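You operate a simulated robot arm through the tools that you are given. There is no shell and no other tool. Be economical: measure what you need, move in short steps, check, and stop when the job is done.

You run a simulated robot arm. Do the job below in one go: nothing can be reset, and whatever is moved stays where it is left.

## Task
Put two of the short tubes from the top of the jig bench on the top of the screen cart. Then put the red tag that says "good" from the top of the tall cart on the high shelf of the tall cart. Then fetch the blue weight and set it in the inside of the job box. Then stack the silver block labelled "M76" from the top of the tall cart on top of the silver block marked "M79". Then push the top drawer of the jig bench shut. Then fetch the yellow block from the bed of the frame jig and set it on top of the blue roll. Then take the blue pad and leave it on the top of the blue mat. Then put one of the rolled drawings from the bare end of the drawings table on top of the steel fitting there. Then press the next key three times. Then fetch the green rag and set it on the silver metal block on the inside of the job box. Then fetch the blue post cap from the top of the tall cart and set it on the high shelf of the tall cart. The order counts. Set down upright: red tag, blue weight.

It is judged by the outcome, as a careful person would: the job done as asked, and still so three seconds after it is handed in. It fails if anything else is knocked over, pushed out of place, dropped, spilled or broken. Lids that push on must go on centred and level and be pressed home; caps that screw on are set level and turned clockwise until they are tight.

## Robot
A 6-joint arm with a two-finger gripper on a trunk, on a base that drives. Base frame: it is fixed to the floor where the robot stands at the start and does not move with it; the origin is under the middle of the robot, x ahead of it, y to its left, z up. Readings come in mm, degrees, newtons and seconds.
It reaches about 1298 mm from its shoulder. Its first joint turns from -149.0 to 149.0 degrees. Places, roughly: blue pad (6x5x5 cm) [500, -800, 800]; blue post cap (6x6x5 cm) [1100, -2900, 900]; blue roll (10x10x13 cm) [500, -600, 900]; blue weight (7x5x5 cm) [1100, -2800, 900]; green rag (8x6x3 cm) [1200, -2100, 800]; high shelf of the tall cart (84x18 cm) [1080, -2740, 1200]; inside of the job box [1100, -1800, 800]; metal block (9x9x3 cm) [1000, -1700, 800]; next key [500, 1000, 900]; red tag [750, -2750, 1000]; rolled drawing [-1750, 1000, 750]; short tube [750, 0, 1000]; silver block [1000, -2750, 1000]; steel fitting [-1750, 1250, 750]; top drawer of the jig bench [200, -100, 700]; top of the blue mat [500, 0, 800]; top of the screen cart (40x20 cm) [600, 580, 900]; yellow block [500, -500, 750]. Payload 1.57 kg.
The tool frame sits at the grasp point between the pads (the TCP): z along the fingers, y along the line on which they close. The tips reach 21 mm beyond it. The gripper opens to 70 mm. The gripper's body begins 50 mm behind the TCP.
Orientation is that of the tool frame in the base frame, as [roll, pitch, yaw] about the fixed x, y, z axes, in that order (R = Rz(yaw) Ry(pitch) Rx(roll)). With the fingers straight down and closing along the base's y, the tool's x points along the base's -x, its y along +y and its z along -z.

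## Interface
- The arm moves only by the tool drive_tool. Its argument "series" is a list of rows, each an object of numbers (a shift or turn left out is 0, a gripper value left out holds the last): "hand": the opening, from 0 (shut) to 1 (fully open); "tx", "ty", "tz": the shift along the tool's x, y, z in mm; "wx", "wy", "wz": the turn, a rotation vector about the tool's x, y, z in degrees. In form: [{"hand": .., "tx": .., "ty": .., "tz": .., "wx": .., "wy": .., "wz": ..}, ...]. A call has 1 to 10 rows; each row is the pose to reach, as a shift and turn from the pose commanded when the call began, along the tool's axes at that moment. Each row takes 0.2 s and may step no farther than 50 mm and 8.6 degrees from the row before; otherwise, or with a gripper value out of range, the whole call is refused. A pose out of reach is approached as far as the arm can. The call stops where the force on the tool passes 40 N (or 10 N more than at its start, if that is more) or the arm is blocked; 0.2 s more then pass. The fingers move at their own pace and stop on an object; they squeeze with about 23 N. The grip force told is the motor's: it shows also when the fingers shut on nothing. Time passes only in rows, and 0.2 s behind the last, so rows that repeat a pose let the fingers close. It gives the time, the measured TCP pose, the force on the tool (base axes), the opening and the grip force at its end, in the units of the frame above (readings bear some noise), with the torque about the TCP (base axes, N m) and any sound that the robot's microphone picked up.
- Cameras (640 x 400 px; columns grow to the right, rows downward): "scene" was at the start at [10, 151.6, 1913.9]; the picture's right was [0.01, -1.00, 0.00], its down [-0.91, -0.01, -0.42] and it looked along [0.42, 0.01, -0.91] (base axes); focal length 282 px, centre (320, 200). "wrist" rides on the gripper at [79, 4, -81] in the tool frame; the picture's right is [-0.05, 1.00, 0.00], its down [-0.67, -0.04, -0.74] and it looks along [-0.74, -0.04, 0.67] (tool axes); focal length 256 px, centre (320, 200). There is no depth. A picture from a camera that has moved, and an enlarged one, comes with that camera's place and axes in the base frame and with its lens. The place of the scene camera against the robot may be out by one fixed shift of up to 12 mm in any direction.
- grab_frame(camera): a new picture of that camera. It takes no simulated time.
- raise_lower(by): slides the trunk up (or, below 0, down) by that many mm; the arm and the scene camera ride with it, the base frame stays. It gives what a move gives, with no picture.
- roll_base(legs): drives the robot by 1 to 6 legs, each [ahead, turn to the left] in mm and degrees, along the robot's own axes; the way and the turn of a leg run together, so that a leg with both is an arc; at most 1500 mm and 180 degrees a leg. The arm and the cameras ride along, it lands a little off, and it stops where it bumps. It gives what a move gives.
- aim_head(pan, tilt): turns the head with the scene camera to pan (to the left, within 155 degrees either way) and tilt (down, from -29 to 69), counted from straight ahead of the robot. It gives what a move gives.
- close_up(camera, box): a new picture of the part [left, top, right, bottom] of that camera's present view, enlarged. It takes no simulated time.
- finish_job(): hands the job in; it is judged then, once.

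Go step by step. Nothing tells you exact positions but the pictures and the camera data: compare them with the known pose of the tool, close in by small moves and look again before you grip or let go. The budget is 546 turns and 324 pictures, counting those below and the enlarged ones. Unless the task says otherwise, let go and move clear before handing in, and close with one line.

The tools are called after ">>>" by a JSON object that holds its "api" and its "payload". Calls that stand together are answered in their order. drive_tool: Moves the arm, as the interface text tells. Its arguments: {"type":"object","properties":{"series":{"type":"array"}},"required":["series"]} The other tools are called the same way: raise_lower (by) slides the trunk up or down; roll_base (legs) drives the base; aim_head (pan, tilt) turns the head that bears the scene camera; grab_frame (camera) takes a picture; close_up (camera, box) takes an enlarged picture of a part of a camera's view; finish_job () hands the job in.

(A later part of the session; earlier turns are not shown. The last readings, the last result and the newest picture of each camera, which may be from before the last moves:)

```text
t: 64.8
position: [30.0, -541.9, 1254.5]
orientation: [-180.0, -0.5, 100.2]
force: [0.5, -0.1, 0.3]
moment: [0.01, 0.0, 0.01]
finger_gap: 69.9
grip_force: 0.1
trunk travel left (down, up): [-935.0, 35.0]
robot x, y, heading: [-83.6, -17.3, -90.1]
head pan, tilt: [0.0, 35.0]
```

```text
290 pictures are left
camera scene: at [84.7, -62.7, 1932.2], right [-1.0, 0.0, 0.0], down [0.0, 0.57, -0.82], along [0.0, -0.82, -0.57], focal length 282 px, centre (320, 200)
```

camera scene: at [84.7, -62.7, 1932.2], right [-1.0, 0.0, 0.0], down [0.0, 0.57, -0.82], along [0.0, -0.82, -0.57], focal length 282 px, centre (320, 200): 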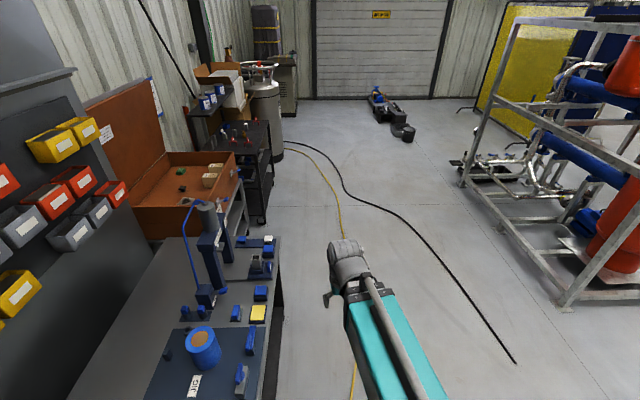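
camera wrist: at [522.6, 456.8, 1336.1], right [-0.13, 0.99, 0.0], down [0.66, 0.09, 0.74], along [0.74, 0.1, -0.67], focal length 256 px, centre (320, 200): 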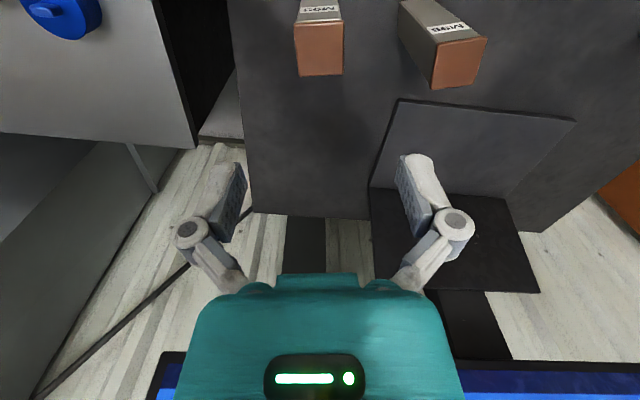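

>>> {"api": "roll_base", "payload": {"legs": [[1340, 0], [1340, 0], [0, 90]]}}

>>> {"api": "grab_frame", "payload": {"camera": "scene"}}

>>> {"api": "grab_frame", "payload": {"camera": "wrist"}}

```text
t: 66.7
position: [33.6, -640.9, 1256.2]
orientation: [-180.0, -1.0, 100.5]
force: [0.0, -0.9, -0.3]
moment: [0.06, -0.02, 0.02]
finger_gap: 70.1
grip_force: 0.1
trunk travel left (down, up): [-935.0, 35.0]
robot x, y, heading: [-79.2, -97.0, -89.4]
head pan, tilt: [0.0, 35.0]
stopped in leg 1: the robot was blocked; the commanded pose is now the measured one
```

```text
289 pictures are left
camera scene: at [86.5, -138.9, 1932.6], right [-1.0, -0.01, 0.0], down [-0.01, 0.57, -0.82], along [0.01, -0.82, -0.57], focal length 282 px, centre (320, 200)
```

scene: 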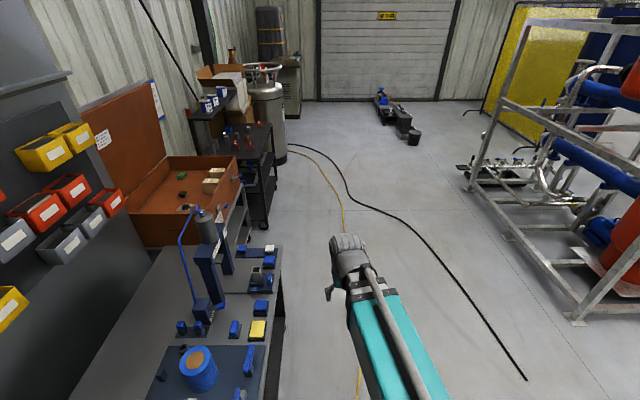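

```text
288 pictures are left
camera wrist: at [23.3, -563.9, 1339.4], right [0.99, 0.13, 0.0], down [0.09, -0.67, 0.73], along [0.1, -0.73, -0.68], focal length 256 px, centre (320, 200)
```

wrist: 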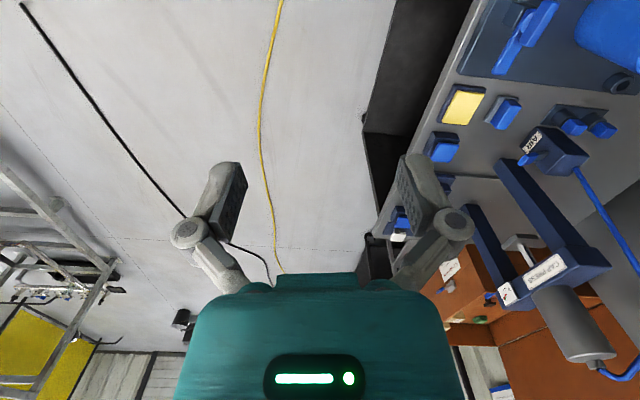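

>>> {"api": "aim_head", "payload": {"pan": 40, "tilt": 69}}

>>> {"api": "grab_frame", "payload": {"camera": "scene"}}

```text
t: 67.8
position: [33.4, -637.3, 1259.6]
orientation: [179.9, -0.8, 100.4]
force: [-0.2, 0.5, 0.1]
moment: [0.0, -0.02, 0.02]
finger_gap: 70.1
grip_force: 0.1
trunk travel left (down, up): [-935.0, 35.0]
robot x, y, heading: [-82.0, -103.5, -89.6]
head pan, tilt: [40.0, 68.8]
```

```text
287 pictures are left
camera scene: at [121.5, -86.0, 1889.2], right [-0.76, -0.65, 0.01], down [-0.6, 0.71, -0.37], along [0.23, -0.28, -0.93], focal length 282 px, centre (320, 200)
```

scene: 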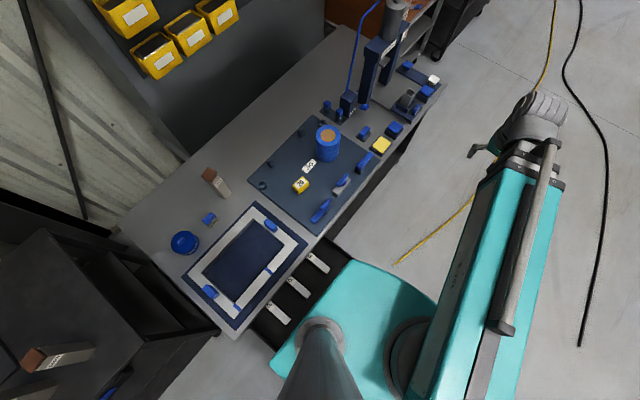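

>>> {"api": "roll_base", "payload": {"legs": [[-80, 0], [0, 90], [-300, 0], [0, -90], [1350, 0], [1300, 0]]}}

>>> {"api": "aim_head", "payload": {"pan": 40, "tilt": 40}}

>>> {"api": "grab_frame", "payload": {"camera": "scene"}}

```text
t: 97.7
position: [-225.1, -3203.6, 1253.9]
orientation: [180.0, -0.8, 100.7]
force: [-0.6, 0.1, -0.3]
moment: [-0.02, 0.02, 0.0]
finger_gap: 70.0
grip_force: 0.0
trunk travel left (down, up): [-935.0, 35.0]
robot x, y, heading: [-337.4, -2670.7, -89.8]
head pan, tilt: [40.0, 68.8]
```

```text
t: 98.7
position: [-224.5, -3204.2, 1254.2]
orientation: [-180.0, -0.9, 100.6]
force: [0.0, -0.5, -0.1]
moment: [-0.01, 0.0, 0.02]
finger_gap: 70.2
grip_force: 0.0
trunk travel left (down, up): [-935.0, 35.0]
robot x, y, heading: [-338.2, -2666.6, -90.0]
head pan, tilt: [40.0, 40.0]
```

```text
286 pictures are left
camera scene: at [-118.1, -2689.7, 1924.5], right [-0.76, -0.65, 0.0], down [-0.42, 0.49, -0.77], along [0.49, -0.58, -0.64], focal length 282 px, centre (320, 200)
```

scene: 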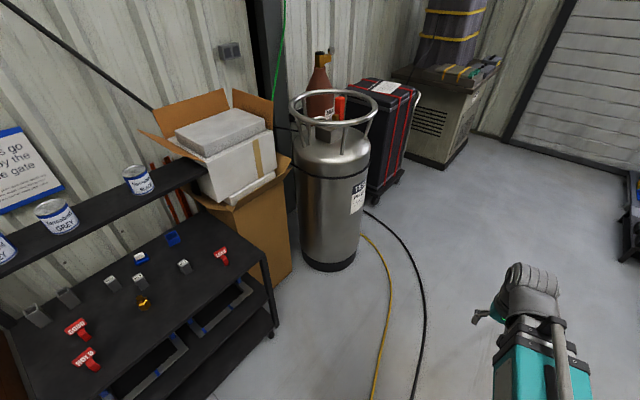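

>>> {"api": "roll_base", "payload": {"legs": [[0, 90], [350, 0]]}}

>>> {"api": "aim_head", "payload": {"pan": 0, "tilt": 45}}

>>> {"api": "grab_frame", "payload": {"camera": "scene"}}

>>> {"api": "grab_frame", "payload": {"camera": "wrist"}}

```text
t: 107.0
position: [550.8, -2567.2, 1254.0]
orientation: [180.0, -0.9, -170.2]
force: [0.3, 0.0, -0.3]
moment: [-0.03, -0.01, 0.06]
finger_gap: 69.9
grip_force: 0.2
trunk travel left (down, up): [-935.0, 35.0]
robot x, y, heading: [14.4, -2676.2, -0.3]
head pan, tilt: [40.0, 40.0]
```

```text
t: 108.0
position: [550.4, -2568.1, 1253.5]
orientation: [-179.9, -0.9, -170.3]
force: [-0.4, 0.0, -0.2]
moment: [-0.02, 0.0, -0.01]
finger_gap: 69.8
grip_force: 0.0
trunk travel left (down, up): [-935.0, 35.0]
robot x, y, heading: [11.0, -2672.5, -0.1]
head pan, tilt: [0.0, 45.0]
```

```text
285 pictures are left
camera scene: at [45.3, -2506.8, 1917.4], right [0.0, -1.0, 0.0], down [-0.71, 0.0, -0.71], along [0.71, 0.0, -0.71], focal length 282 px, centre (320, 200)
```

scene: 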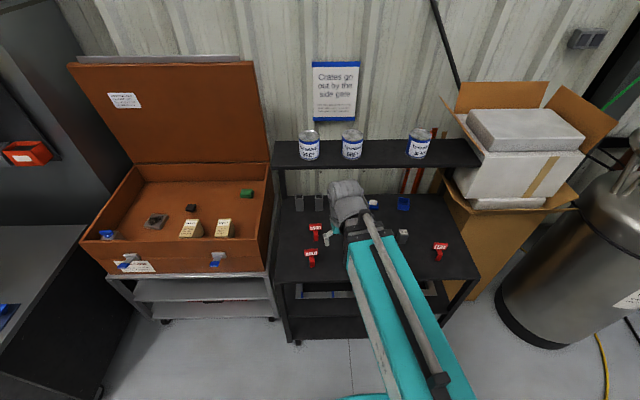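

```text
284 pictures are left
camera wrist: at [473.0, -2576.8, 1337.4], right [-0.12, 0.99, 0.0], down [0.67, 0.08, 0.73], along [0.73, 0.09, -0.68], focal length 256 px, centre (320, 200)
```

wrist: 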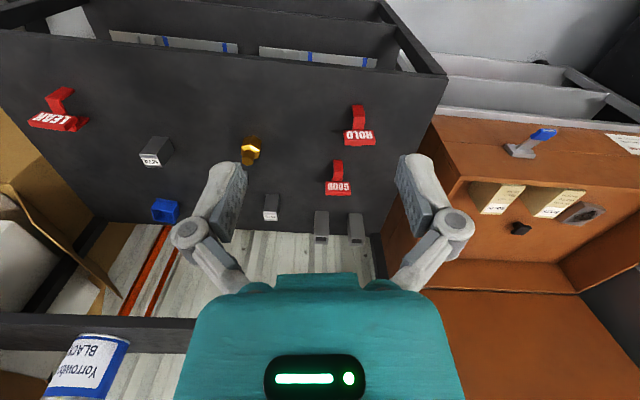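

>>> {"api": "close_up", "payload": {"camera": "scene", "box": [270, 170, 490, 300]}}

>>> {"api": "close_up", "payload": {"camera": "wrist", "box": [0, 60, 240, 240]}}

>>> {"api": "close_up", "payload": {"camera": "wrist", "box": [220, 80, 420, 260]}}

```text
2.91 times, centred on (380, 235) of scene
camera zoom: at [45.3, -2506.8, 1917.4], right [0.0, -1.0, 0.0], down [-0.71, 0.0, -0.71], along [0.71, 0.0, -0.71], focal length 819 px, centre (146, 98)
```

zoom: 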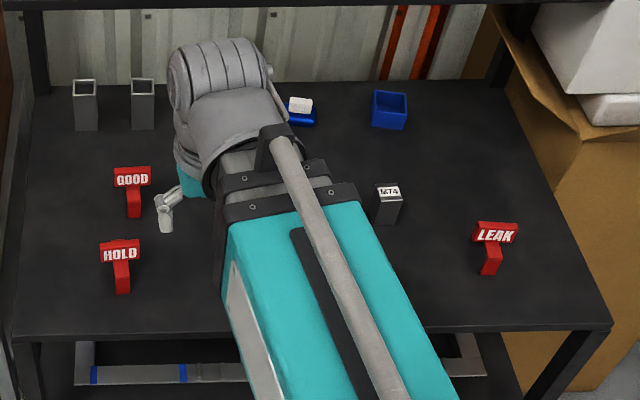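

```text
2.22 times, centred on (120, 150) of wrist
camera zoom: at [473.0, -2576.8, 1337.4], right [-0.12, 0.99, 0.0], down [0.67, 0.08, 0.73], along [0.73, 0.09, -0.68], focal length 569 px, centre (764, 311)
```

zoom: 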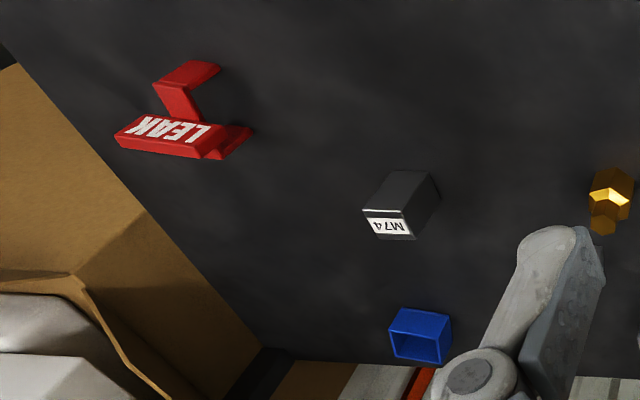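

```text
2.22 times, centred on (320, 170) of wrist
camera zoom: at [473.0, -2576.8, 1337.4], right [-0.12, 0.99, 0.0], down [0.67, 0.08, 0.73], along [0.73, 0.09, -0.68], focal length 569 px, centre (320, 267)
```

zoom: 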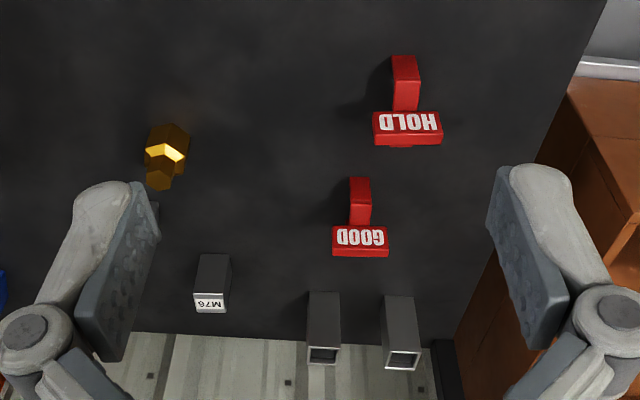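

>>> {"api": "drive_tool", "payload": {"series": [{"hand": 1, "tx": -40, "ty": 13}, {"tx": -80, "ty": 26}, {"tx": -120, "ty": 39}, {"tx": -155, "ty": 53}]}}

>>> {"api": "raise_lower", "payload": {"by": -170}}

>>> {"api": "grab_frame", "payload": {"camera": "wrist"}}

>>> {"api": "close_up", "payload": {"camera": "scene", "box": [270, 150, 490, 290]}}

```text
t: 109.0
position: [695.0, -2488.6, 1253.4]
orientation: [-180.0, -0.9, -170.1]
force: [1.0, 0.7, -0.6]
moment: [-0.01, -0.01, 0.0]
finger_gap: 70.1
grip_force: 0.0
trunk travel left (down, up): [-935.0, 35.0]
robot x, y, heading: [13.9, -2676.5, -0.0]
head pan, tilt: [0.0, 45.0]
```

```text
t: 111.0
position: [695.1, -2489.2, 1085.0]
orientation: [179.9, -0.9, -170.2]
force: [-0.1, 0.3, -0.3]
moment: [0.0, 0.0, 0.0]
finger_gap: 70.1
grip_force: 0.0
trunk travel left (down, up): [-765.0, 205.0]
robot x, y, heading: [14.4, -2675.4, -0.1]
head pan, tilt: [0.0, 45.0]
```

```text
280 pictures are left
camera wrist: at [616.5, -2497.8, 1167.5], right [-0.12, 0.99, 0.0], down [0.67, 0.08, 0.73], along [0.73, 0.09, -0.68], focal length 256 px, centre (320, 200)
```

wrist: 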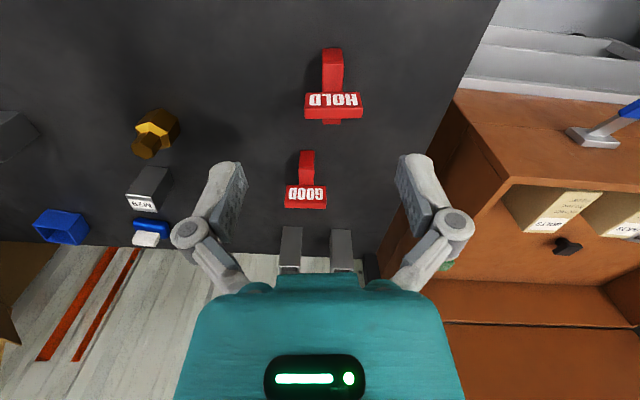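

```text
2.86 times, centred on (380, 220) of scene
camera zoom: at [45.2, -2506.9, 1747.4], right [0.0, -1.0, 0.0], down [-0.71, 0.0, -0.71], along [0.71, 0.0, -0.71], focal length 804 px, centre (149, 143)
```

zoom: 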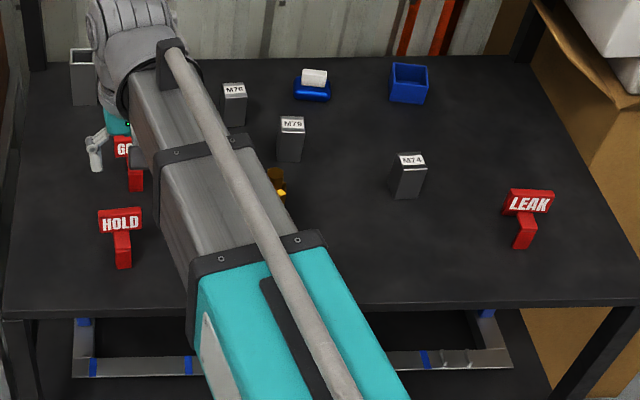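

>>> {"api": "close_up", "payload": {"camera": "wrist", "box": [250, 40, 380, 220]}}

>>> {"api": "close_up", "payload": {"camera": "scene", "box": [420, 200, 480, 250]}}

```text
2.22 times, centred on (315, 130) of wrist
camera zoom: at [616.5, -2497.8, 1167.5], right [-0.12, 0.99, 0.0], down [0.67, 0.08, 0.73], along [0.73, 0.09, -0.68], focal length 569 px, centre (331, 356)
```

zoom: 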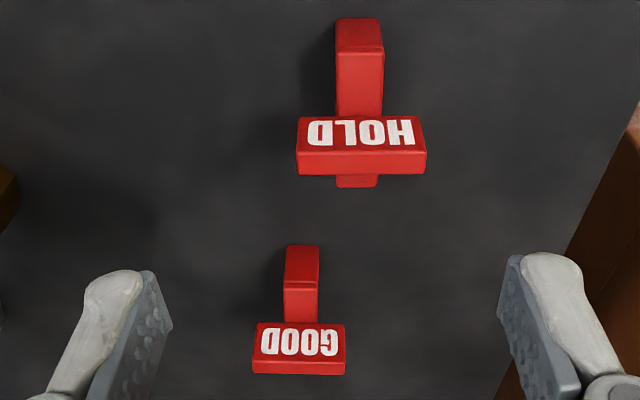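

```text
8.00 times, centred on (450, 225) of scene
camera zoom: at [45.2, -2506.9, 1747.4], right [0.0, -1.0, 0.0], down [-0.71, 0.0, -0.71], along [0.71, 0.0, -0.71], focal length 2253 px, centre (-720, 0)
```

zoom: 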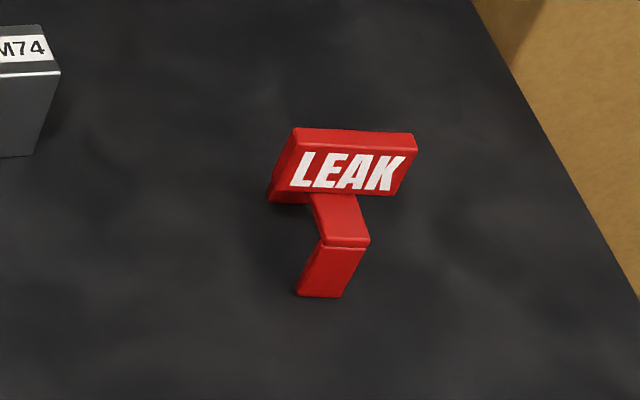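

>>> {"api": "drive_tool", "payload": {"series": [{"hand": 1, "tx": -20, "ty": -3, "wz": -8.6}, {"tx": -40, "ty": -6, "wz": -17.2}, {"tx": -60, "ty": -9, "wz": -25.8}, {"tx": -80, "ty": -12, "wz": -34.4}, {"tx": -100, "ty": -15, "wz": -43}, {"tx": -120, "ty": -18, "wz": -51.6}, {"tx": -140, "ty": -22, "wz": -60.2}, {"tx": -160, "ty": -25, "wz": -68.8}, {"tx": -180, "ty": -28, "wz": -77.4}, {"tx": -198, "ty": -31, "wz": -86}]}}

>>> {"api": "grab_frame", "payload": {"camera": "wrist"}}

>>> {"api": "close_up", "payload": {"camera": "scene", "box": [270, 130, 490, 270]}}

```text
t: 113.2
position: [895.5, -2485.3, 1084.5]
orientation: [179.1, -0.1, -84.1]
force: [-0.1, 0.2, -0.6]
moment: [0.01, 0.0, 0.03]
finger_gap: 70.1
grip_force: 0.1
out of reach, approached as far as the arm can: row 10
trunk travel left (down, up): [-765.0, 205.0]
robot x, y, heading: [15.1, -2673.0, -0.4]
head pan, tilt: [0.0, 45.0]
```

```text
276 pictures are left
camera wrist: at [900.5, -2564.1, 1166.0], right [-1.0, -0.05, 0.02], down [-0.02, 0.67, 0.74], along [-0.05, 0.74, -0.67], focal length 256 px, centre (320, 200)
```

wrist: 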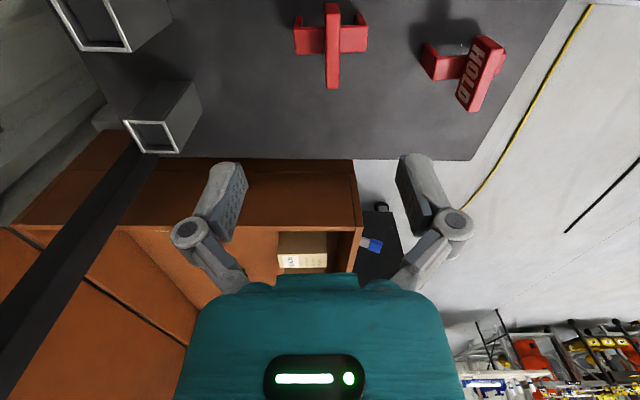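

```text
2.86 times, centred on (380, 200) of scene
camera zoom: at [45.7, -2506.9, 1747.3], right [0.0, -1.0, 0.0], down [-0.71, 0.0, -0.71], along [0.71, 0.0, -0.71], focal length 804 px, centre (149, 200)
```

zoom: 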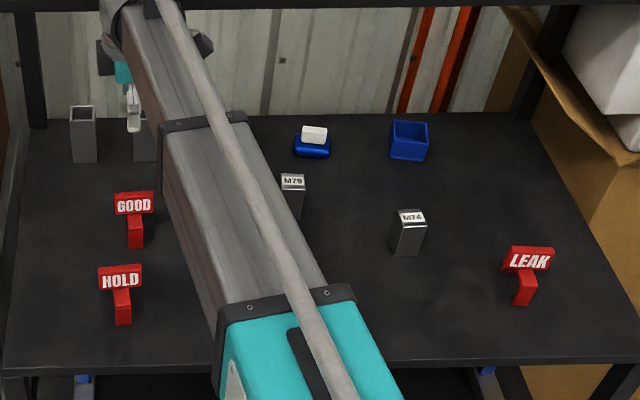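

>>> {"api": "drive_tool", "payload": {"series": [{"hand": 1, "tx": 3, "ty": 15}]}}

>>> {"api": "raise_lower", "payload": {"by": -100}}

>>> {"api": "grab_frame", "payload": {"camera": "wrist"}}

```text
t: 113.6
position: [878.9, -2489.4, 1084.5]
orientation: [179.2, 0.0, -84.1]
force: [-0.6, 0.4, 0.1]
moment: [-0.01, 0.0, -0.04]
finger_gap: 70.2
grip_force: 0.1
trunk travel left (down, up): [-765.0, 205.0]
robot x, y, heading: [12.6, -2676.5, -0.3]
head pan, tilt: [0.0, 45.0]
```

```text
t: 114.9
position: [880.3, -2489.1, 983.9]
orientation: [179.1, 0.0, -84.2]
force: [0.4, 1.0, 0.9]
moment: [0.01, 0.0, 0.0]
finger_gap: 70.0
grip_force: 0.2
trunk travel left (down, up): [-665.0, 305.0]
robot x, y, heading: [15.3, -2675.7, -0.6]
head pan, tilt: [0.0, 45.0]
```

```text
274 pictures are left
camera wrist: at [885.4, -2568.9, 1066.3], right [-1.0, -0.05, 0.02], down [-0.02, 0.67, 0.74], along [-0.05, 0.74, -0.67], focal length 256 px, centre (320, 200)
```

wrist: 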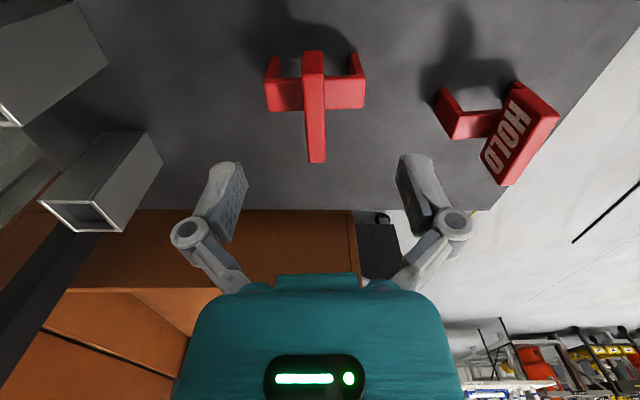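

>>> {"api": "raise_lower", "payload": {"by": -72}}

>>> {"api": "grab_frame", "payload": {"camera": "wrist"}}

```text
t: 116.0
position: [880.4, -2489.6, 911.7]
orientation: [179.1, 0.0, -84.2]
force: [0.0, 0.2, 0.8]
moment: [-0.01, -0.03, 0.02]
finger_gap: 69.9
grip_force: 0.1
trunk travel left (down, up): [-593.0, 377.0]
robot x, y, heading: [16.3, -2674.2, -0.5]
head pan, tilt: [0.0, 45.0]
```

```text
273 pictures are left
camera wrist: at [885.4, -2568.9, 994.3], right [-1.0, -0.05, 0.02], down [-0.02, 0.67, 0.74], along [-0.05, 0.74, -0.67], focal length 256 px, centre (320, 200)
```

wrist: 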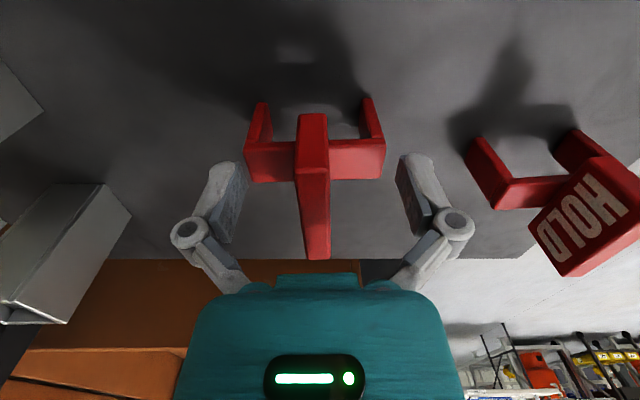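

>>> {"api": "drive_tool", "payload": {"series": [{"hand": 0}, {"hand": 0}, {"hand": 0}, {"hand": 0}, {"hand": 0}]}}

>>> {"api": "grab_frame", "payload": {"camera": "wrist"}}

```text
t: 116.6
position: [881.6, -2490.4, 917.3]
orientation: [179.8, 0.0, -84.3]
force: [11.5, 0.9, 56.6]
moment: [0.08, -0.83, -0.02]
finger_gap: 19.1
grip_force: 20.4
trunk travel left (down, up): [-593.0, 377.0]
robot x, y, heading: [16.5, -2676.9, -0.4]
head pan, tilt: [0.0, 45.0]
stopped in row 3: the force on the tool passed its limit at 44 N (the readings are from after the stop); the commanded pose is now the measured one
```

```text
272 pictures are left
camera wrist: at [884.6, -2569.2, 999.4], right [-1.0, -0.05, 0.0], down [-0.03, 0.67, 0.74], along [-0.04, 0.74, -0.67], focal length 256 px, centre (320, 200)
```

wrist: 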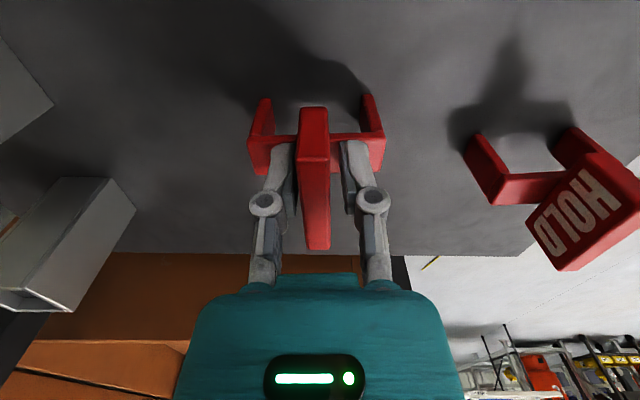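

>>> {"api": "raise_lower", "payload": {"by": 7}}

>>> {"api": "drive_tool", "payload": {"series": [{"hand": 0}, {"hand": 0}]}}

>>> {"api": "grab_frame", "payload": {"camera": "wrist"}}

```text
t: 117.2
position: [882.4, -2488.3, 918.4]
orientation: [179.2, 0.0, -84.2]
force: [-0.4, 0.2, 0.2]
moment: [0.0, 0.04, -0.01]
finger_gap: 10.9
grip_force: 23.7
trunk travel left (down, up): [-600.0, 370.0]
robot x, y, heading: [10.7, -2675.3, -0.1]
head pan, tilt: [0.0, 45.0]
```

```text
t: 117.8
position: [882.5, -2489.5, 919.5]
orientation: [179.4, 0.0, -84.3]
force: [1.3, -0.5, -0.2]
moment: [0.02, 0.0, 0.04]
finger_gap: 11.1
grip_force: 22.6
trunk travel left (down, up): [-600.0, 370.0]
robot x, y, heading: [11.1, -2677.2, -0.1]
head pan, tilt: [0.0, 45.0]
```

```text
271 pictures are left
camera wrist: at [887.3, -2568.6, 1001.1], right [-1.0, -0.05, 0.01], down [-0.02, 0.67, 0.74], along [-0.04, 0.74, -0.67], focal length 256 px, centre (320, 200)
```

wrist: 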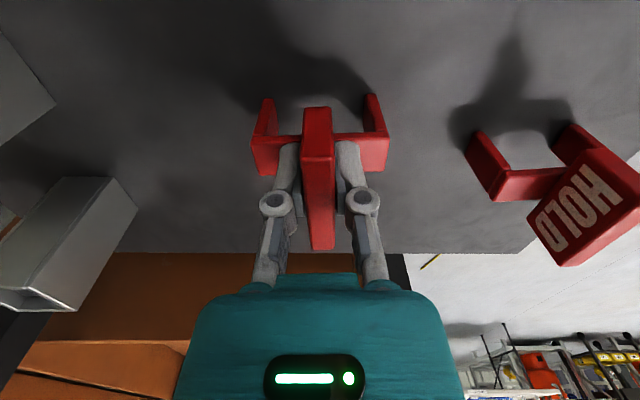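

>>> {"api": "raise_lower", "payload": {"by": 40}}

>>> {"api": "grab_frame", "payload": {"camera": "wrist"}}

>>> {"api": "raise_lower", "payload": {"by": 310}}

>>> {"api": "aim_head", "payload": {"pan": 0, "tilt": 40}}

>>> {"api": "grab_frame", "payload": {"camera": "scene"}}

```text
t: 118.6
position: [882.6, -2490.1, 958.8]
orientation: [179.4, 0.0, -84.2]
force: [0.4, -0.3, -1.3]
moment: [0.01, 0.0, 0.0]
finger_gap: 11.1
grip_force: 23.2
trunk travel left (down, up): [-640.0, 330.0]
robot x, y, heading: [16.3, -2671.3, -0.1]
head pan, tilt: [0.0, 45.0]
```

```text
270 pictures are left
camera wrist: at [887.5, -2568.6, 1041.1], right [-1.0, -0.05, 0.01], down [-0.02, 0.67, 0.74], along [-0.04, 0.74, -0.67], focal length 256 px, centre (320, 200)
```

wrist: 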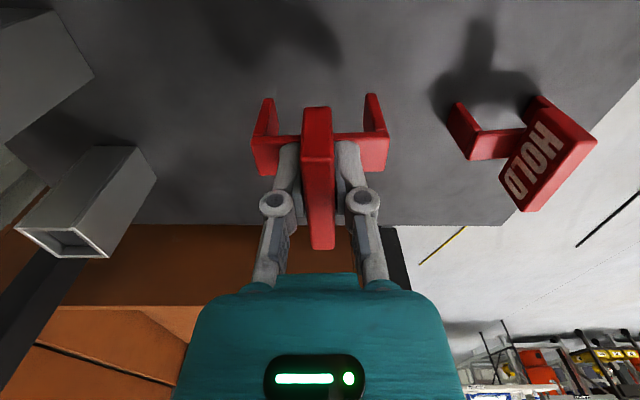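

```text
t: 121.7
position: [882.2, -2489.9, 1269.5]
orientation: [179.4, 0.1, -84.3]
force: [-0.2, 0.4, -0.4]
moment: [0.01, 0.0, -0.01]
finger_gap: 11.2
grip_force: 22.9
trunk travel left (down, up): [-950.0, 20.0]
robot x, y, heading: [11.9, -2675.8, -0.2]
head pan, tilt: [0.0, 45.0]
```

```text
t: 122.4
position: [882.8, -2488.4, 1269.3]
orientation: [179.3, 0.0, -84.2]
force: [0.0, -0.2, -1.1]
moment: [0.02, 0.02, 0.01]
finger_gap: 10.9
grip_force: 23.6
trunk travel left (down, up): [-950.0, 20.0]
robot x, y, heading: [14.8, -2676.9, -0.1]
head pan, tilt: [0.0, 40.0]
```

```text
269 pictures are left
camera scene: at [49.2, -2506.9, 1939.6], right [0.0, -1.0, 0.0], down [-0.64, 0.0, -0.77], along [0.77, 0.0, -0.64], focal length 282 px, centre (320, 200)
```

scene: 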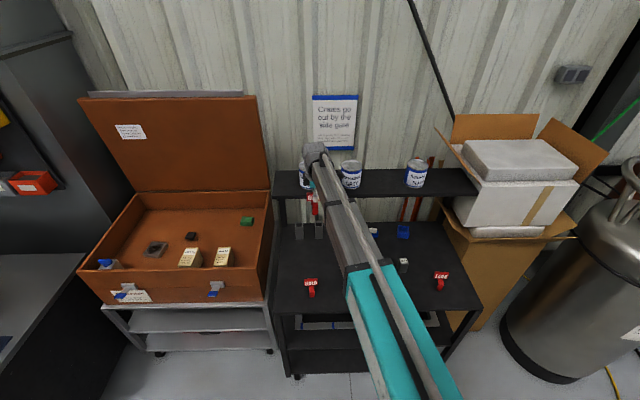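

>>> {"api": "raise_lower", "payload": {"by": 20}}

>>> {"api": "drive_tool", "payload": {"series": [{"hand": 0, "tx": 40, "ty": 6, "tz": -10}, {"tx": 82, "ty": 12, "tz": -20}, {"tx": 124, "ty": 18, "tz": -30}, {"tx": 166, "ty": 24, "tz": -40}, {"tx": 208, "ty": 30, "tz": -40}, {"tx": 250, "ty": 36, "tz": -40}, {"tx": 288, "ty": 41, "tz": -40}]}}

>>> {"api": "grab_frame", "payload": {"camera": "wrist"}}

>>> {"api": "grab_frame", "payload": {"camera": "scene"}}

```text
t: 123.0
position: [883.9, -2489.3, 1288.2]
orientation: [179.4, 0.0, -84.2]
force: [-0.5, -0.4, -0.4]
moment: [0.02, 0.03, -0.01]
finger_gap: 10.9
grip_force: 22.7
trunk travel left (down, up): [-970.0, 0.0]
robot x, y, heading: [13.7, -2673.3, -0.1]
head pan, tilt: [0.0, 40.0]
```

```text
t: 124.6
position: [870.1, -2780.6, 1288.5]
orientation: [179.4, -0.1, -84.0]
force: [-0.4, 0.3, 0.0]
moment: [0.04, 0.03, -0.03]
finger_gap: 10.9
grip_force: 22.6
out of reach, approached as far as the arm can: row 1, 2, 3, 4, 5, 6, 7
trunk travel left (down, up): [-970.0, 0.0]
robot x, y, heading: [15.2, -2673.8, -0.3]
head pan, tilt: [0.0, 40.0]
```

```text
268 pictures are left
camera wrist: at [875.2, -2860.3, 1370.7], right [-1.0, -0.05, 0.01], down [-0.02, 0.67, 0.74], along [-0.04, 0.74, -0.67], focal length 256 px, centre (320, 200)
```

wrist: 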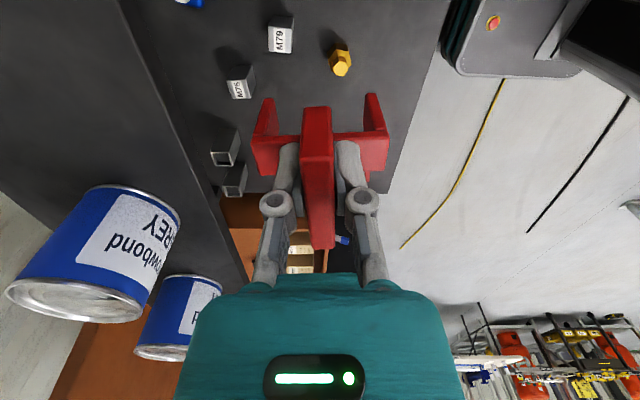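

```text
267 pictures are left
camera scene: at [49.2, -2507.8, 1959.2], right [0.0, -1.0, 0.0], down [-0.64, 0.0, -0.77], along [0.77, 0.0, -0.64], focal length 282 px, centre (320, 200)
```

scene: 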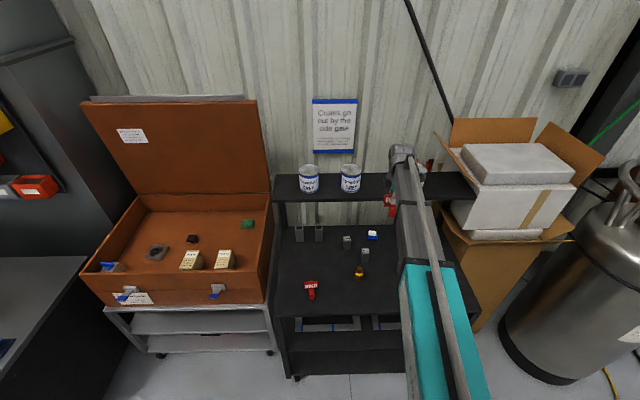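

>>> {"api": "close_up", "payload": {"camera": "wrist", "box": [60, 0, 280, 200]}}

>>> {"api": "close_up", "payload": {"camera": "scene", "box": [260, 140, 480, 260]}}

>>> {"api": "drive_tool", "payload": {"series": [{"hand": 0, "ty": 40}, {"ty": 80}, {"ty": 120}]}}

>>> {"api": "close_up", "payload": {"camera": "wrist", "box": [60, 0, 280, 200]}}

```text
2.00 times, centred on (170, 100) of wrist
camera zoom: at [875.2, -2860.3, 1370.7], right [-1.0, -0.05, 0.01], down [-0.02, 0.67, 0.74], along [-0.04, 0.74, -0.67], focal length 512 px, centre (620, 400)
```

zoom: 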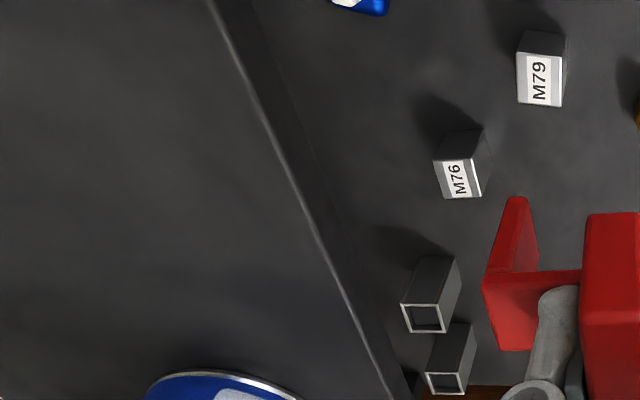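

```text
2.91 times, centred on (370, 200) of scene
camera zoom: at [49.2, -2507.8, 1959.2], right [0.0, -1.0, 0.0], down [-0.64, 0.0, -0.77], along [0.77, 0.0, -0.64], focal length 819 px, centre (174, 200)
```

zoom: 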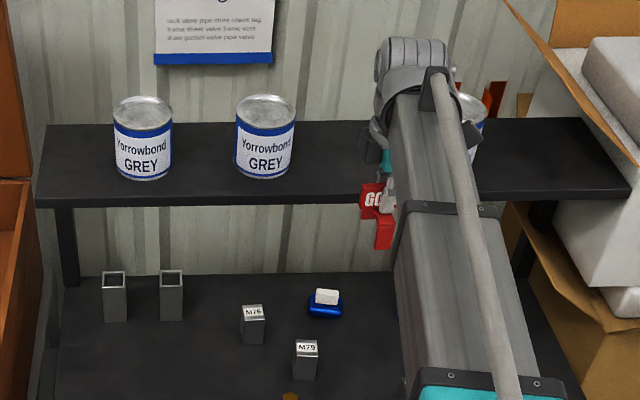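

```text
t: 125.4
position: [750.0, -2792.0, 1289.9]
orientation: [179.4, 0.1, -84.2]
force: [-0.8, 0.7, 0.0]
moment: [0.02, 0.01, -0.02]
finger_gap: 11.1
grip_force: 23.1
trunk travel left (down, up): [-970.0, 0.0]
robot x, y, heading: [12.9, -2670.9, -0.1]
head pan, tilt: [0.0, 40.0]
```

```text
2.00 times, centred on (170, 100) of wrist
camera zoom: at [754.7, -2871.1, 1371.5], right [-1.0, -0.05, 0.01], down [-0.03, 0.67, 0.74], along [-0.04, 0.74, -0.67], focal length 512 px, centre (620, 400)
```

zoom: 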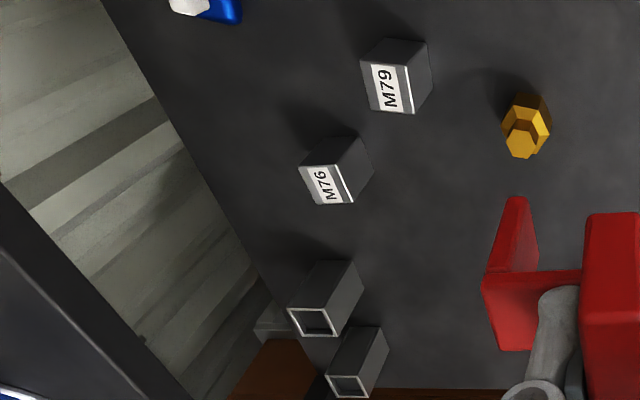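

>>> {"api": "drive_tool", "payload": {"series": [{"hand": 0, "tx": 2, "ty": -45}, {"tx": 4, "ty": -90}, {"tx": 6, "ty": -135}, {"tx": 8, "ty": -180}, {"tx": 10, "ty": -225}]}}

>>> {"api": "grab_frame", "payload": {"camera": "wrist"}}

>>> {"api": "close_up", "payload": {"camera": "scene", "box": [300, 120, 480, 220]}}

```text
t: 126.6
position: [976.8, -2778.7, 1287.5]
orientation: [179.3, 0.0, -84.2]
force: [0.0, -0.6, 0.0]
moment: [0.02, 0.04, 0.0]
finger_gap: 10.9
grip_force: 22.4
trunk travel left (down, up): [-970.0, 0.0]
robot x, y, heading: [13.9, -2675.2, -0.0]
head pan, tilt: [0.0, 40.0]
```

```text
263 pictures are left
camera wrist: at [982.7, -2857.7, 1369.8], right [-1.0, -0.05, 0.01], down [-0.02, 0.67, 0.74], along [-0.04, 0.74, -0.67], focal length 256 px, centre (320, 200)
```

wrist: 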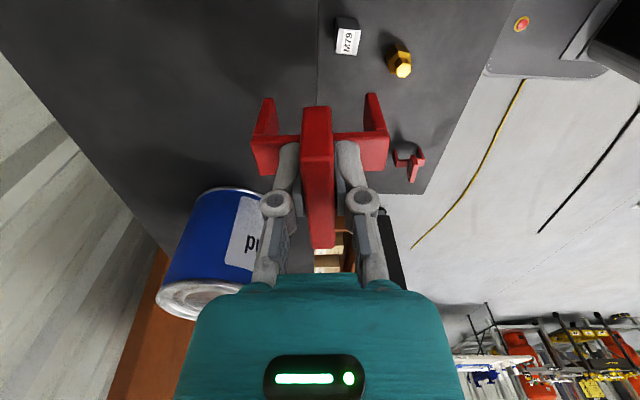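

```text
3.56 times, centred on (390, 170) of scene
camera zoom: at [50.8, -2506.9, 1959.1], right [0.0, -1.0, 0.0], down [-0.64, 0.0, -0.77], along [0.77, 0.0, -0.64], focal length 1001 px, centre (71, 307)
```

zoom: 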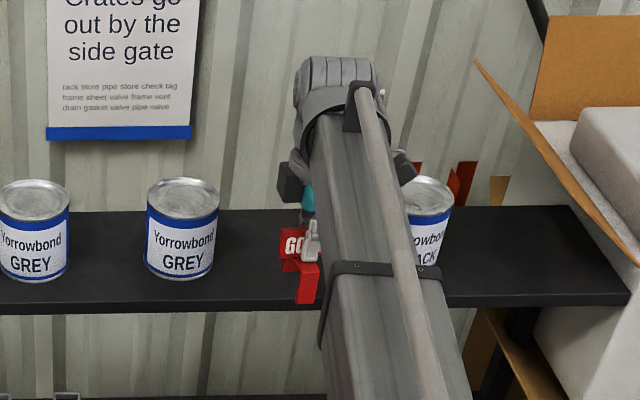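

>>> {"api": "drive_tool", "payload": {"series": [{"hand": 0, "ty": -45}, {"ty": -90}]}}

>>> {"api": "grab_frame", "payload": {"camera": "wrist"}}

```text
t: 127.2
position: [1067.3, -2767.5, 1287.9]
orientation: [179.4, 0.1, -84.2]
force: [0.2, -0.5, 0.2]
moment: [0.0, 0.01, -0.01]
finger_gap: 10.9
grip_force: 23.0
trunk travel left (down, up): [-970.0, 0.0]
robot x, y, heading: [10.6, -2672.3, -0.2]
head pan, tilt: [0.0, 40.0]
```

```text
261 pictures are left
camera wrist: at [1072.4, -2848.0, 1370.4], right [-1.0, -0.05, 0.01], down [-0.02, 0.67, 0.74], along [-0.04, 0.74, -0.67], focal length 256 px, centre (320, 200)
```

wrist: 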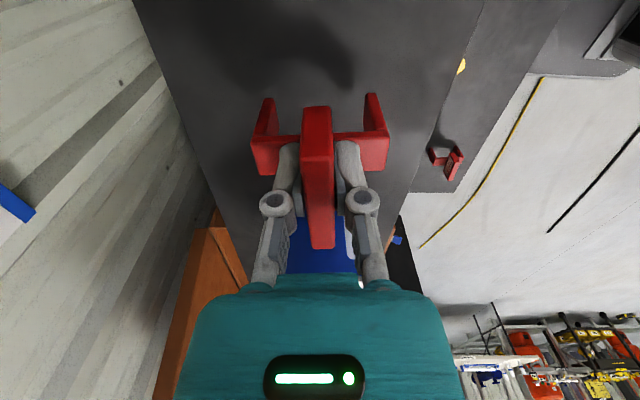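

>>> {"api": "raise_lower", "payload": {"by": -12}}

>>> {"api": "raise_lower", "payload": {"by": -6}}

>>> {"api": "grab_frame", "payload": {"camera": "wrist"}}

```text
t: 127.8
position: [1066.1, -2769.2, 1275.8]
orientation: [179.4, 0.0, -84.2]
force: [0.6, 0.7, 0.9]
moment: [0.02, -0.04, 0.0]
finger_gap: 10.9
grip_force: 22.7
trunk travel left (down, up): [-958.0, 12.0]
robot x, y, heading: [13.6, -2674.3, -0.0]
head pan, tilt: [0.0, 40.0]
```

```text
t: 128.4
position: [1066.0, -2768.9, 1271.0]
orientation: [179.4, 0.0, -84.2]
force: [0.9, -0.2, -0.7]
moment: [0.02, -0.01, 0.01]
finger_gap: 10.8
grip_force: 22.8
trunk travel left (down, up): [-952.0, 18.0]
robot x, y, heading: [16.3, -2673.3, -0.3]
head pan, tilt: [0.0, 40.0]
```

```text
260 pictures are left
camera wrist: at [1071.3, -2848.4, 1352.7], right [-1.0, -0.05, 0.01], down [-0.02, 0.67, 0.74], along [-0.04, 0.74, -0.67], focal length 256 px, centre (320, 200)
```

wrist: 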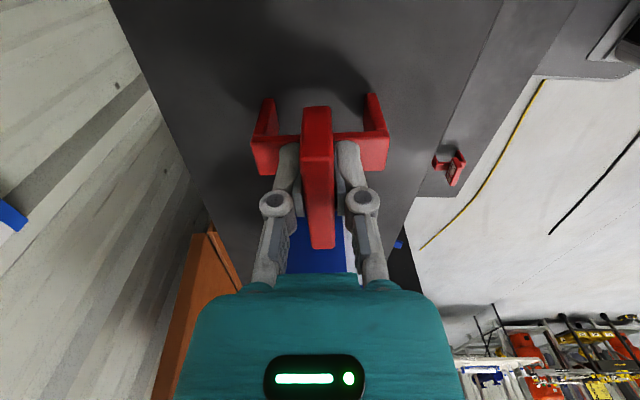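

>>> {"api": "raise_lower", "payload": {"by": -4}}

>>> {"api": "raise_lower", "payload": {"by": -3}}

>>> {"api": "raise_lower", "payload": {"by": -3}}

>>> {"api": "grab_frame", "payload": {"camera": "wrist"}}

```text
t: 128.9
position: [1066.0, -2769.1, 1266.6]
orientation: [179.5, 0.0, -84.2]
force: [2.9, 1.4, 10.0]
moment: [-0.07, -0.05, 0.02]
finger_gap: 11.2
grip_force: 23.0
trunk travel left (down, up): [-948.0, 22.0]
robot x, y, heading: [14.7, -2672.6, -0.1]
head pan, tilt: [0.0, 40.0]
```

```text
t: 129.4
position: [1065.6, -2768.4, 1266.5]
orientation: [179.7, -0.1, -84.1]
force: [0.8, 0.2, 24.7]
moment: [0.05, -0.04, 0.04]
finger_gap: 11.0
grip_force: 22.9
trunk travel left (down, up): [-946.0, 24.0]
robot x, y, heading: [15.9, -2674.0, -0.2]
head pan, tilt: [0.0, 40.0]
stopped: the force on the tool passed its limit at 42 N (the readings are from after the stop); the commanded pose is now the measured one
```

```text
t: 129.8
position: [1065.7, -2769.8, 1266.9]
orientation: [179.9, -0.1, -84.1]
force: [-0.3, -0.4, 33.4]
moment: [0.09, -0.01, 0.05]
finger_gap: 10.8
grip_force: 23.1
trunk travel left (down, up): [-945.0, 25.0]
robot x, y, heading: [15.0, -2675.6, -0.4]
head pan, tilt: [0.0, 40.0]
stopped: the force on the tool passed its limit at 46 N (the readings are from after the stop); the commanded pose is now the measured one
```

```text
259 pictures are left
camera wrist: at [1069.5, -2848.1, 1349.3], right [-1.0, -0.05, 0.0], down [-0.03, 0.67, 0.74], along [-0.04, 0.74, -0.67], focal length 256 px, centre (320, 200)
```

wrist: 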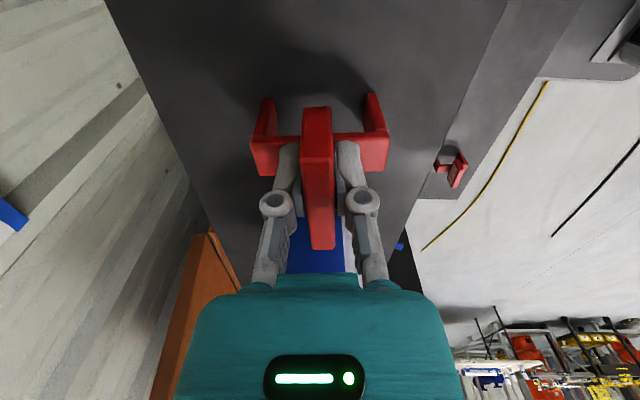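

>>> {"api": "raise_lower", "payload": {"by": 2}}

>>> {"api": "drive_tool", "payload": {"series": [{"hand": 0.5}, {"hand": 0.5}, {"hand": 0.5}]}}

>>> {"api": "grab_frame", "payload": {"camera": "wrist"}}

```text
t: 130.3
position: [1065.3, -2769.1, 1266.6]
orientation: [179.8, -0.1, -84.2]
force: [-5.1, 0.6, 14.3]
moment: [0.08, 0.07, 0.03]
finger_gap: 11.0
grip_force: 22.8
trunk travel left (down, up): [-947.0, 23.0]
robot x, y, heading: [11.4, -2674.0, -0.6]
head pan, tilt: [0.0, 40.0]
```

```text
t: 131.1
position: [1070.2, -2769.4, 1264.5]
orientation: [179.9, -0.2, -84.2]
force: [0.2, -0.9, 3.2]
moment: [0.01, 0.0, -0.01]
finger_gap: 35.8
grip_force: 0.1
trunk travel left (down, up): [-947.0, 23.0]
robot x, y, heading: [14.2, -2672.6, -0.4]
head pan, tilt: [0.0, 40.0]
```

```text
258 pictures are left
camera wrist: at [1073.4, -2848.5, 1347.7], right [-1.0, -0.05, 0.0], down [-0.03, 0.67, 0.74], along [-0.04, 0.74, -0.67], focal length 256 px, centre (320, 200)
```

wrist: 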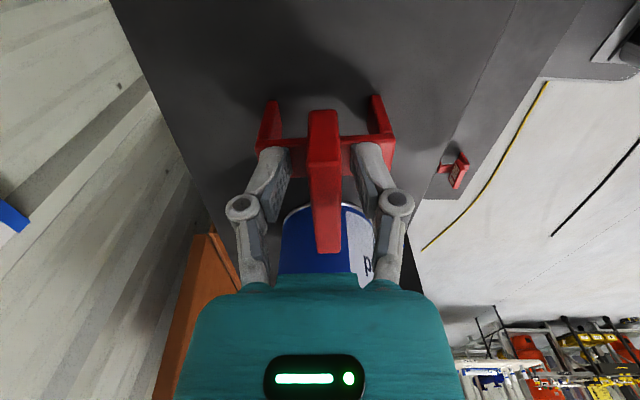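

>>> {"api": "raise_lower", "payload": {"by": 23}}

>>> {"api": "grab_frame", "payload": {"camera": "wrist"}}

```text
t: 131.8
position: [1069.6, -2769.6, 1288.3]
orientation: [179.7, -0.1, -84.2]
force: [0.5, -0.3, 0.4]
moment: [-0.03, 0.01, -0.01]
finger_gap: 34.9
grip_force: 0.1
trunk travel left (down, up): [-970.0, 0.0]
robot x, y, heading: [12.2, -2674.4, -0.2]
head pan, tilt: [0.0, 40.0]
```

```text
257 pictures are left
camera wrist: at [1074.2, -2848.5, 1370.1], right [-1.0, -0.05, 0.0], down [-0.03, 0.67, 0.74], along [-0.04, 0.74, -0.67], focal length 256 px, centre (320, 200)
```

wrist: 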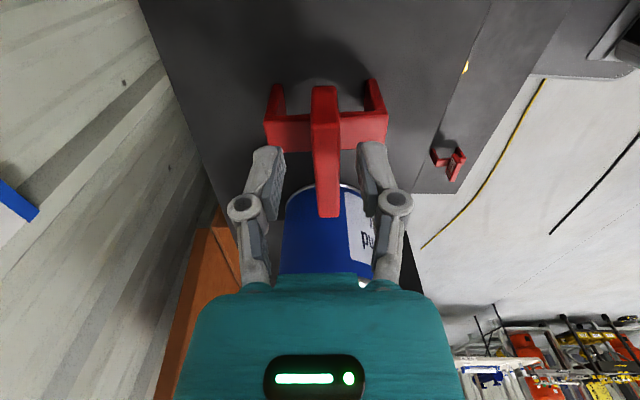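

>>> {"api": "drive_tool", "payload": {"series": [{"hand": 0.5, "tx": 22}, {"tx": 46}, {"tx": 46, "ty": 45}, {"tx": 46, "ty": 90}, {"tx": 46, "ty": 135}, {"tx": 46, "ty": 180}, {"tx": 46, "ty": 225}]}}

>>> {"api": "close_up", "payload": {"camera": "scene", "box": [260, 120, 480, 260]}}

```text
t: 133.4
position: [847.8, -2836.8, 1289.2]
orientation: [179.8, -0.1, -84.2]
force: [0.8, -0.2, -0.2]
moment: [0.0, 0.01, -0.01]
finger_gap: 34.9
grip_force: 0.1
trunk travel left (down, up): [-970.0, 0.0]
robot x, y, heading: [13.6, -2677.7, -0.2]
head pan, tilt: [0.0, 40.0]
```

```text
2.86 times, centred on (370, 190) of scene
camera zoom: at [47.6, -2506.8, 1958.8], right [0.0, -1.0, 0.0], down [-0.64, 0.0, -0.77], along [0.77, 0.0, -0.64], focal length 804 px, centre (177, 229)
```

zoom: 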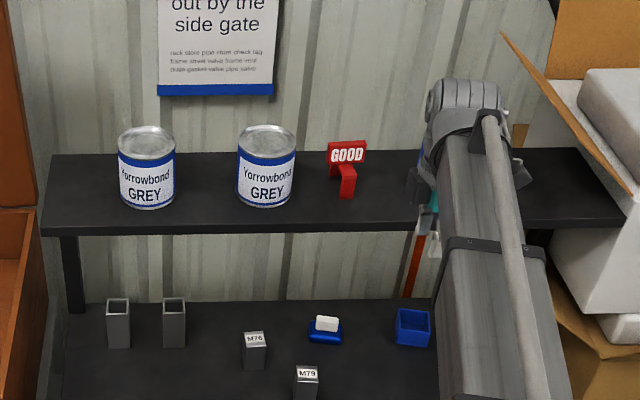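

>>> {"api": "close_up", "payload": {"camera": "scene", "box": [340, 215, 420, 265]}}

>>> {"api": "drive_tool", "payload": {"series": [{"hand": 1, "ty": 10, "wz": 8.6}, {"ty": 20, "wz": 17}, {"ty": 30, "wz": 25}, {"ty": 30, "wz": 33}, {"ty": 30, "wz": 41}, {"ty": 30, "wz": 49}, {"ty": 30, "wz": 57}, {"ty": 30, "wz": 65}, {"ty": 30, "wz": 73}, {"ty": 30, "wz": 81}]}}

>>> {"api": "drive_tool", "payload": {"series": [{"hand": 1, "wz": 8}, {"wz": 15}]}}

>>> {"api": "raise_lower", "payload": {"by": -250}}

>>> {"api": "grab_frame", "payload": {"camera": "wrist"}}

```text
8.00 times, centred on (380, 240) of scene
camera zoom: at [47.6, -2506.8, 1958.8], right [0.0, -1.0, 0.0], down [-0.64, 0.0, -0.77], along [0.77, 0.0, -0.64], focal length 2253 px, centre (-160, -120)
```

zoom: 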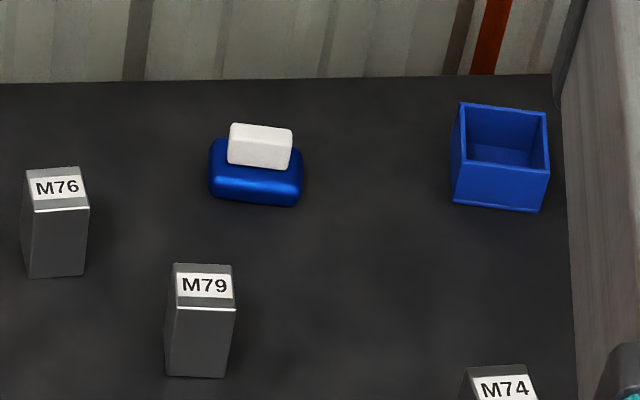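

```text
t: 135.6
position: [820.6, -2842.0, 1287.1]
orientation: [-180.0, -0.3, -165.3]
force: [-0.5, -0.4, 0.1]
moment: [-0.02, -0.04, -0.01]
finger_gap: 70.0
grip_force: 0.1
trunk travel left (down, up): [-970.0, 0.0]
robot x, y, heading: [15.2, -2674.2, -0.3]
head pan, tilt: [0.0, 40.0]
```

```text
t: 136.2
position: [819.7, -2841.3, 1287.7]
orientation: [-179.9, -0.1, 179.8]
force: [-0.2, -0.2, 0.5]
moment: [0.0, 0.01, -0.01]
finger_gap: 70.0
grip_force: 0.1
trunk travel left (down, up): [-970.0, 0.0]
robot x, y, heading: [15.5, -2675.7, -0.0]
head pan, tilt: [0.0, 40.0]
```

```text
t: 138.7
position: [820.5, -2840.2, 1037.9]
orientation: [-179.9, -0.3, 179.8]
force: [-0.1, 0.8, 0.4]
moment: [0.02, 0.02, -0.02]
finger_gap: 70.3
grip_force: 0.1
trunk travel left (down, up): [-720.0, 250.0]
robot x, y, heading: [13.2, -2675.6, -0.5]
head pan, tilt: [0.0, 40.0]
```

```text
254 pictures are left
camera wrist: at [741.3, -2836.5, 1120.7], right [0.06, 1.0, 0.0], down [0.67, -0.04, 0.74], along [0.74, -0.04, -0.67], focal length 256 px, centre (320, 200)
```

wrist: 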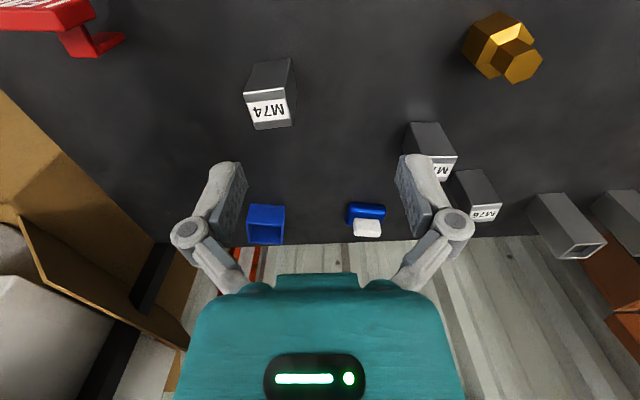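

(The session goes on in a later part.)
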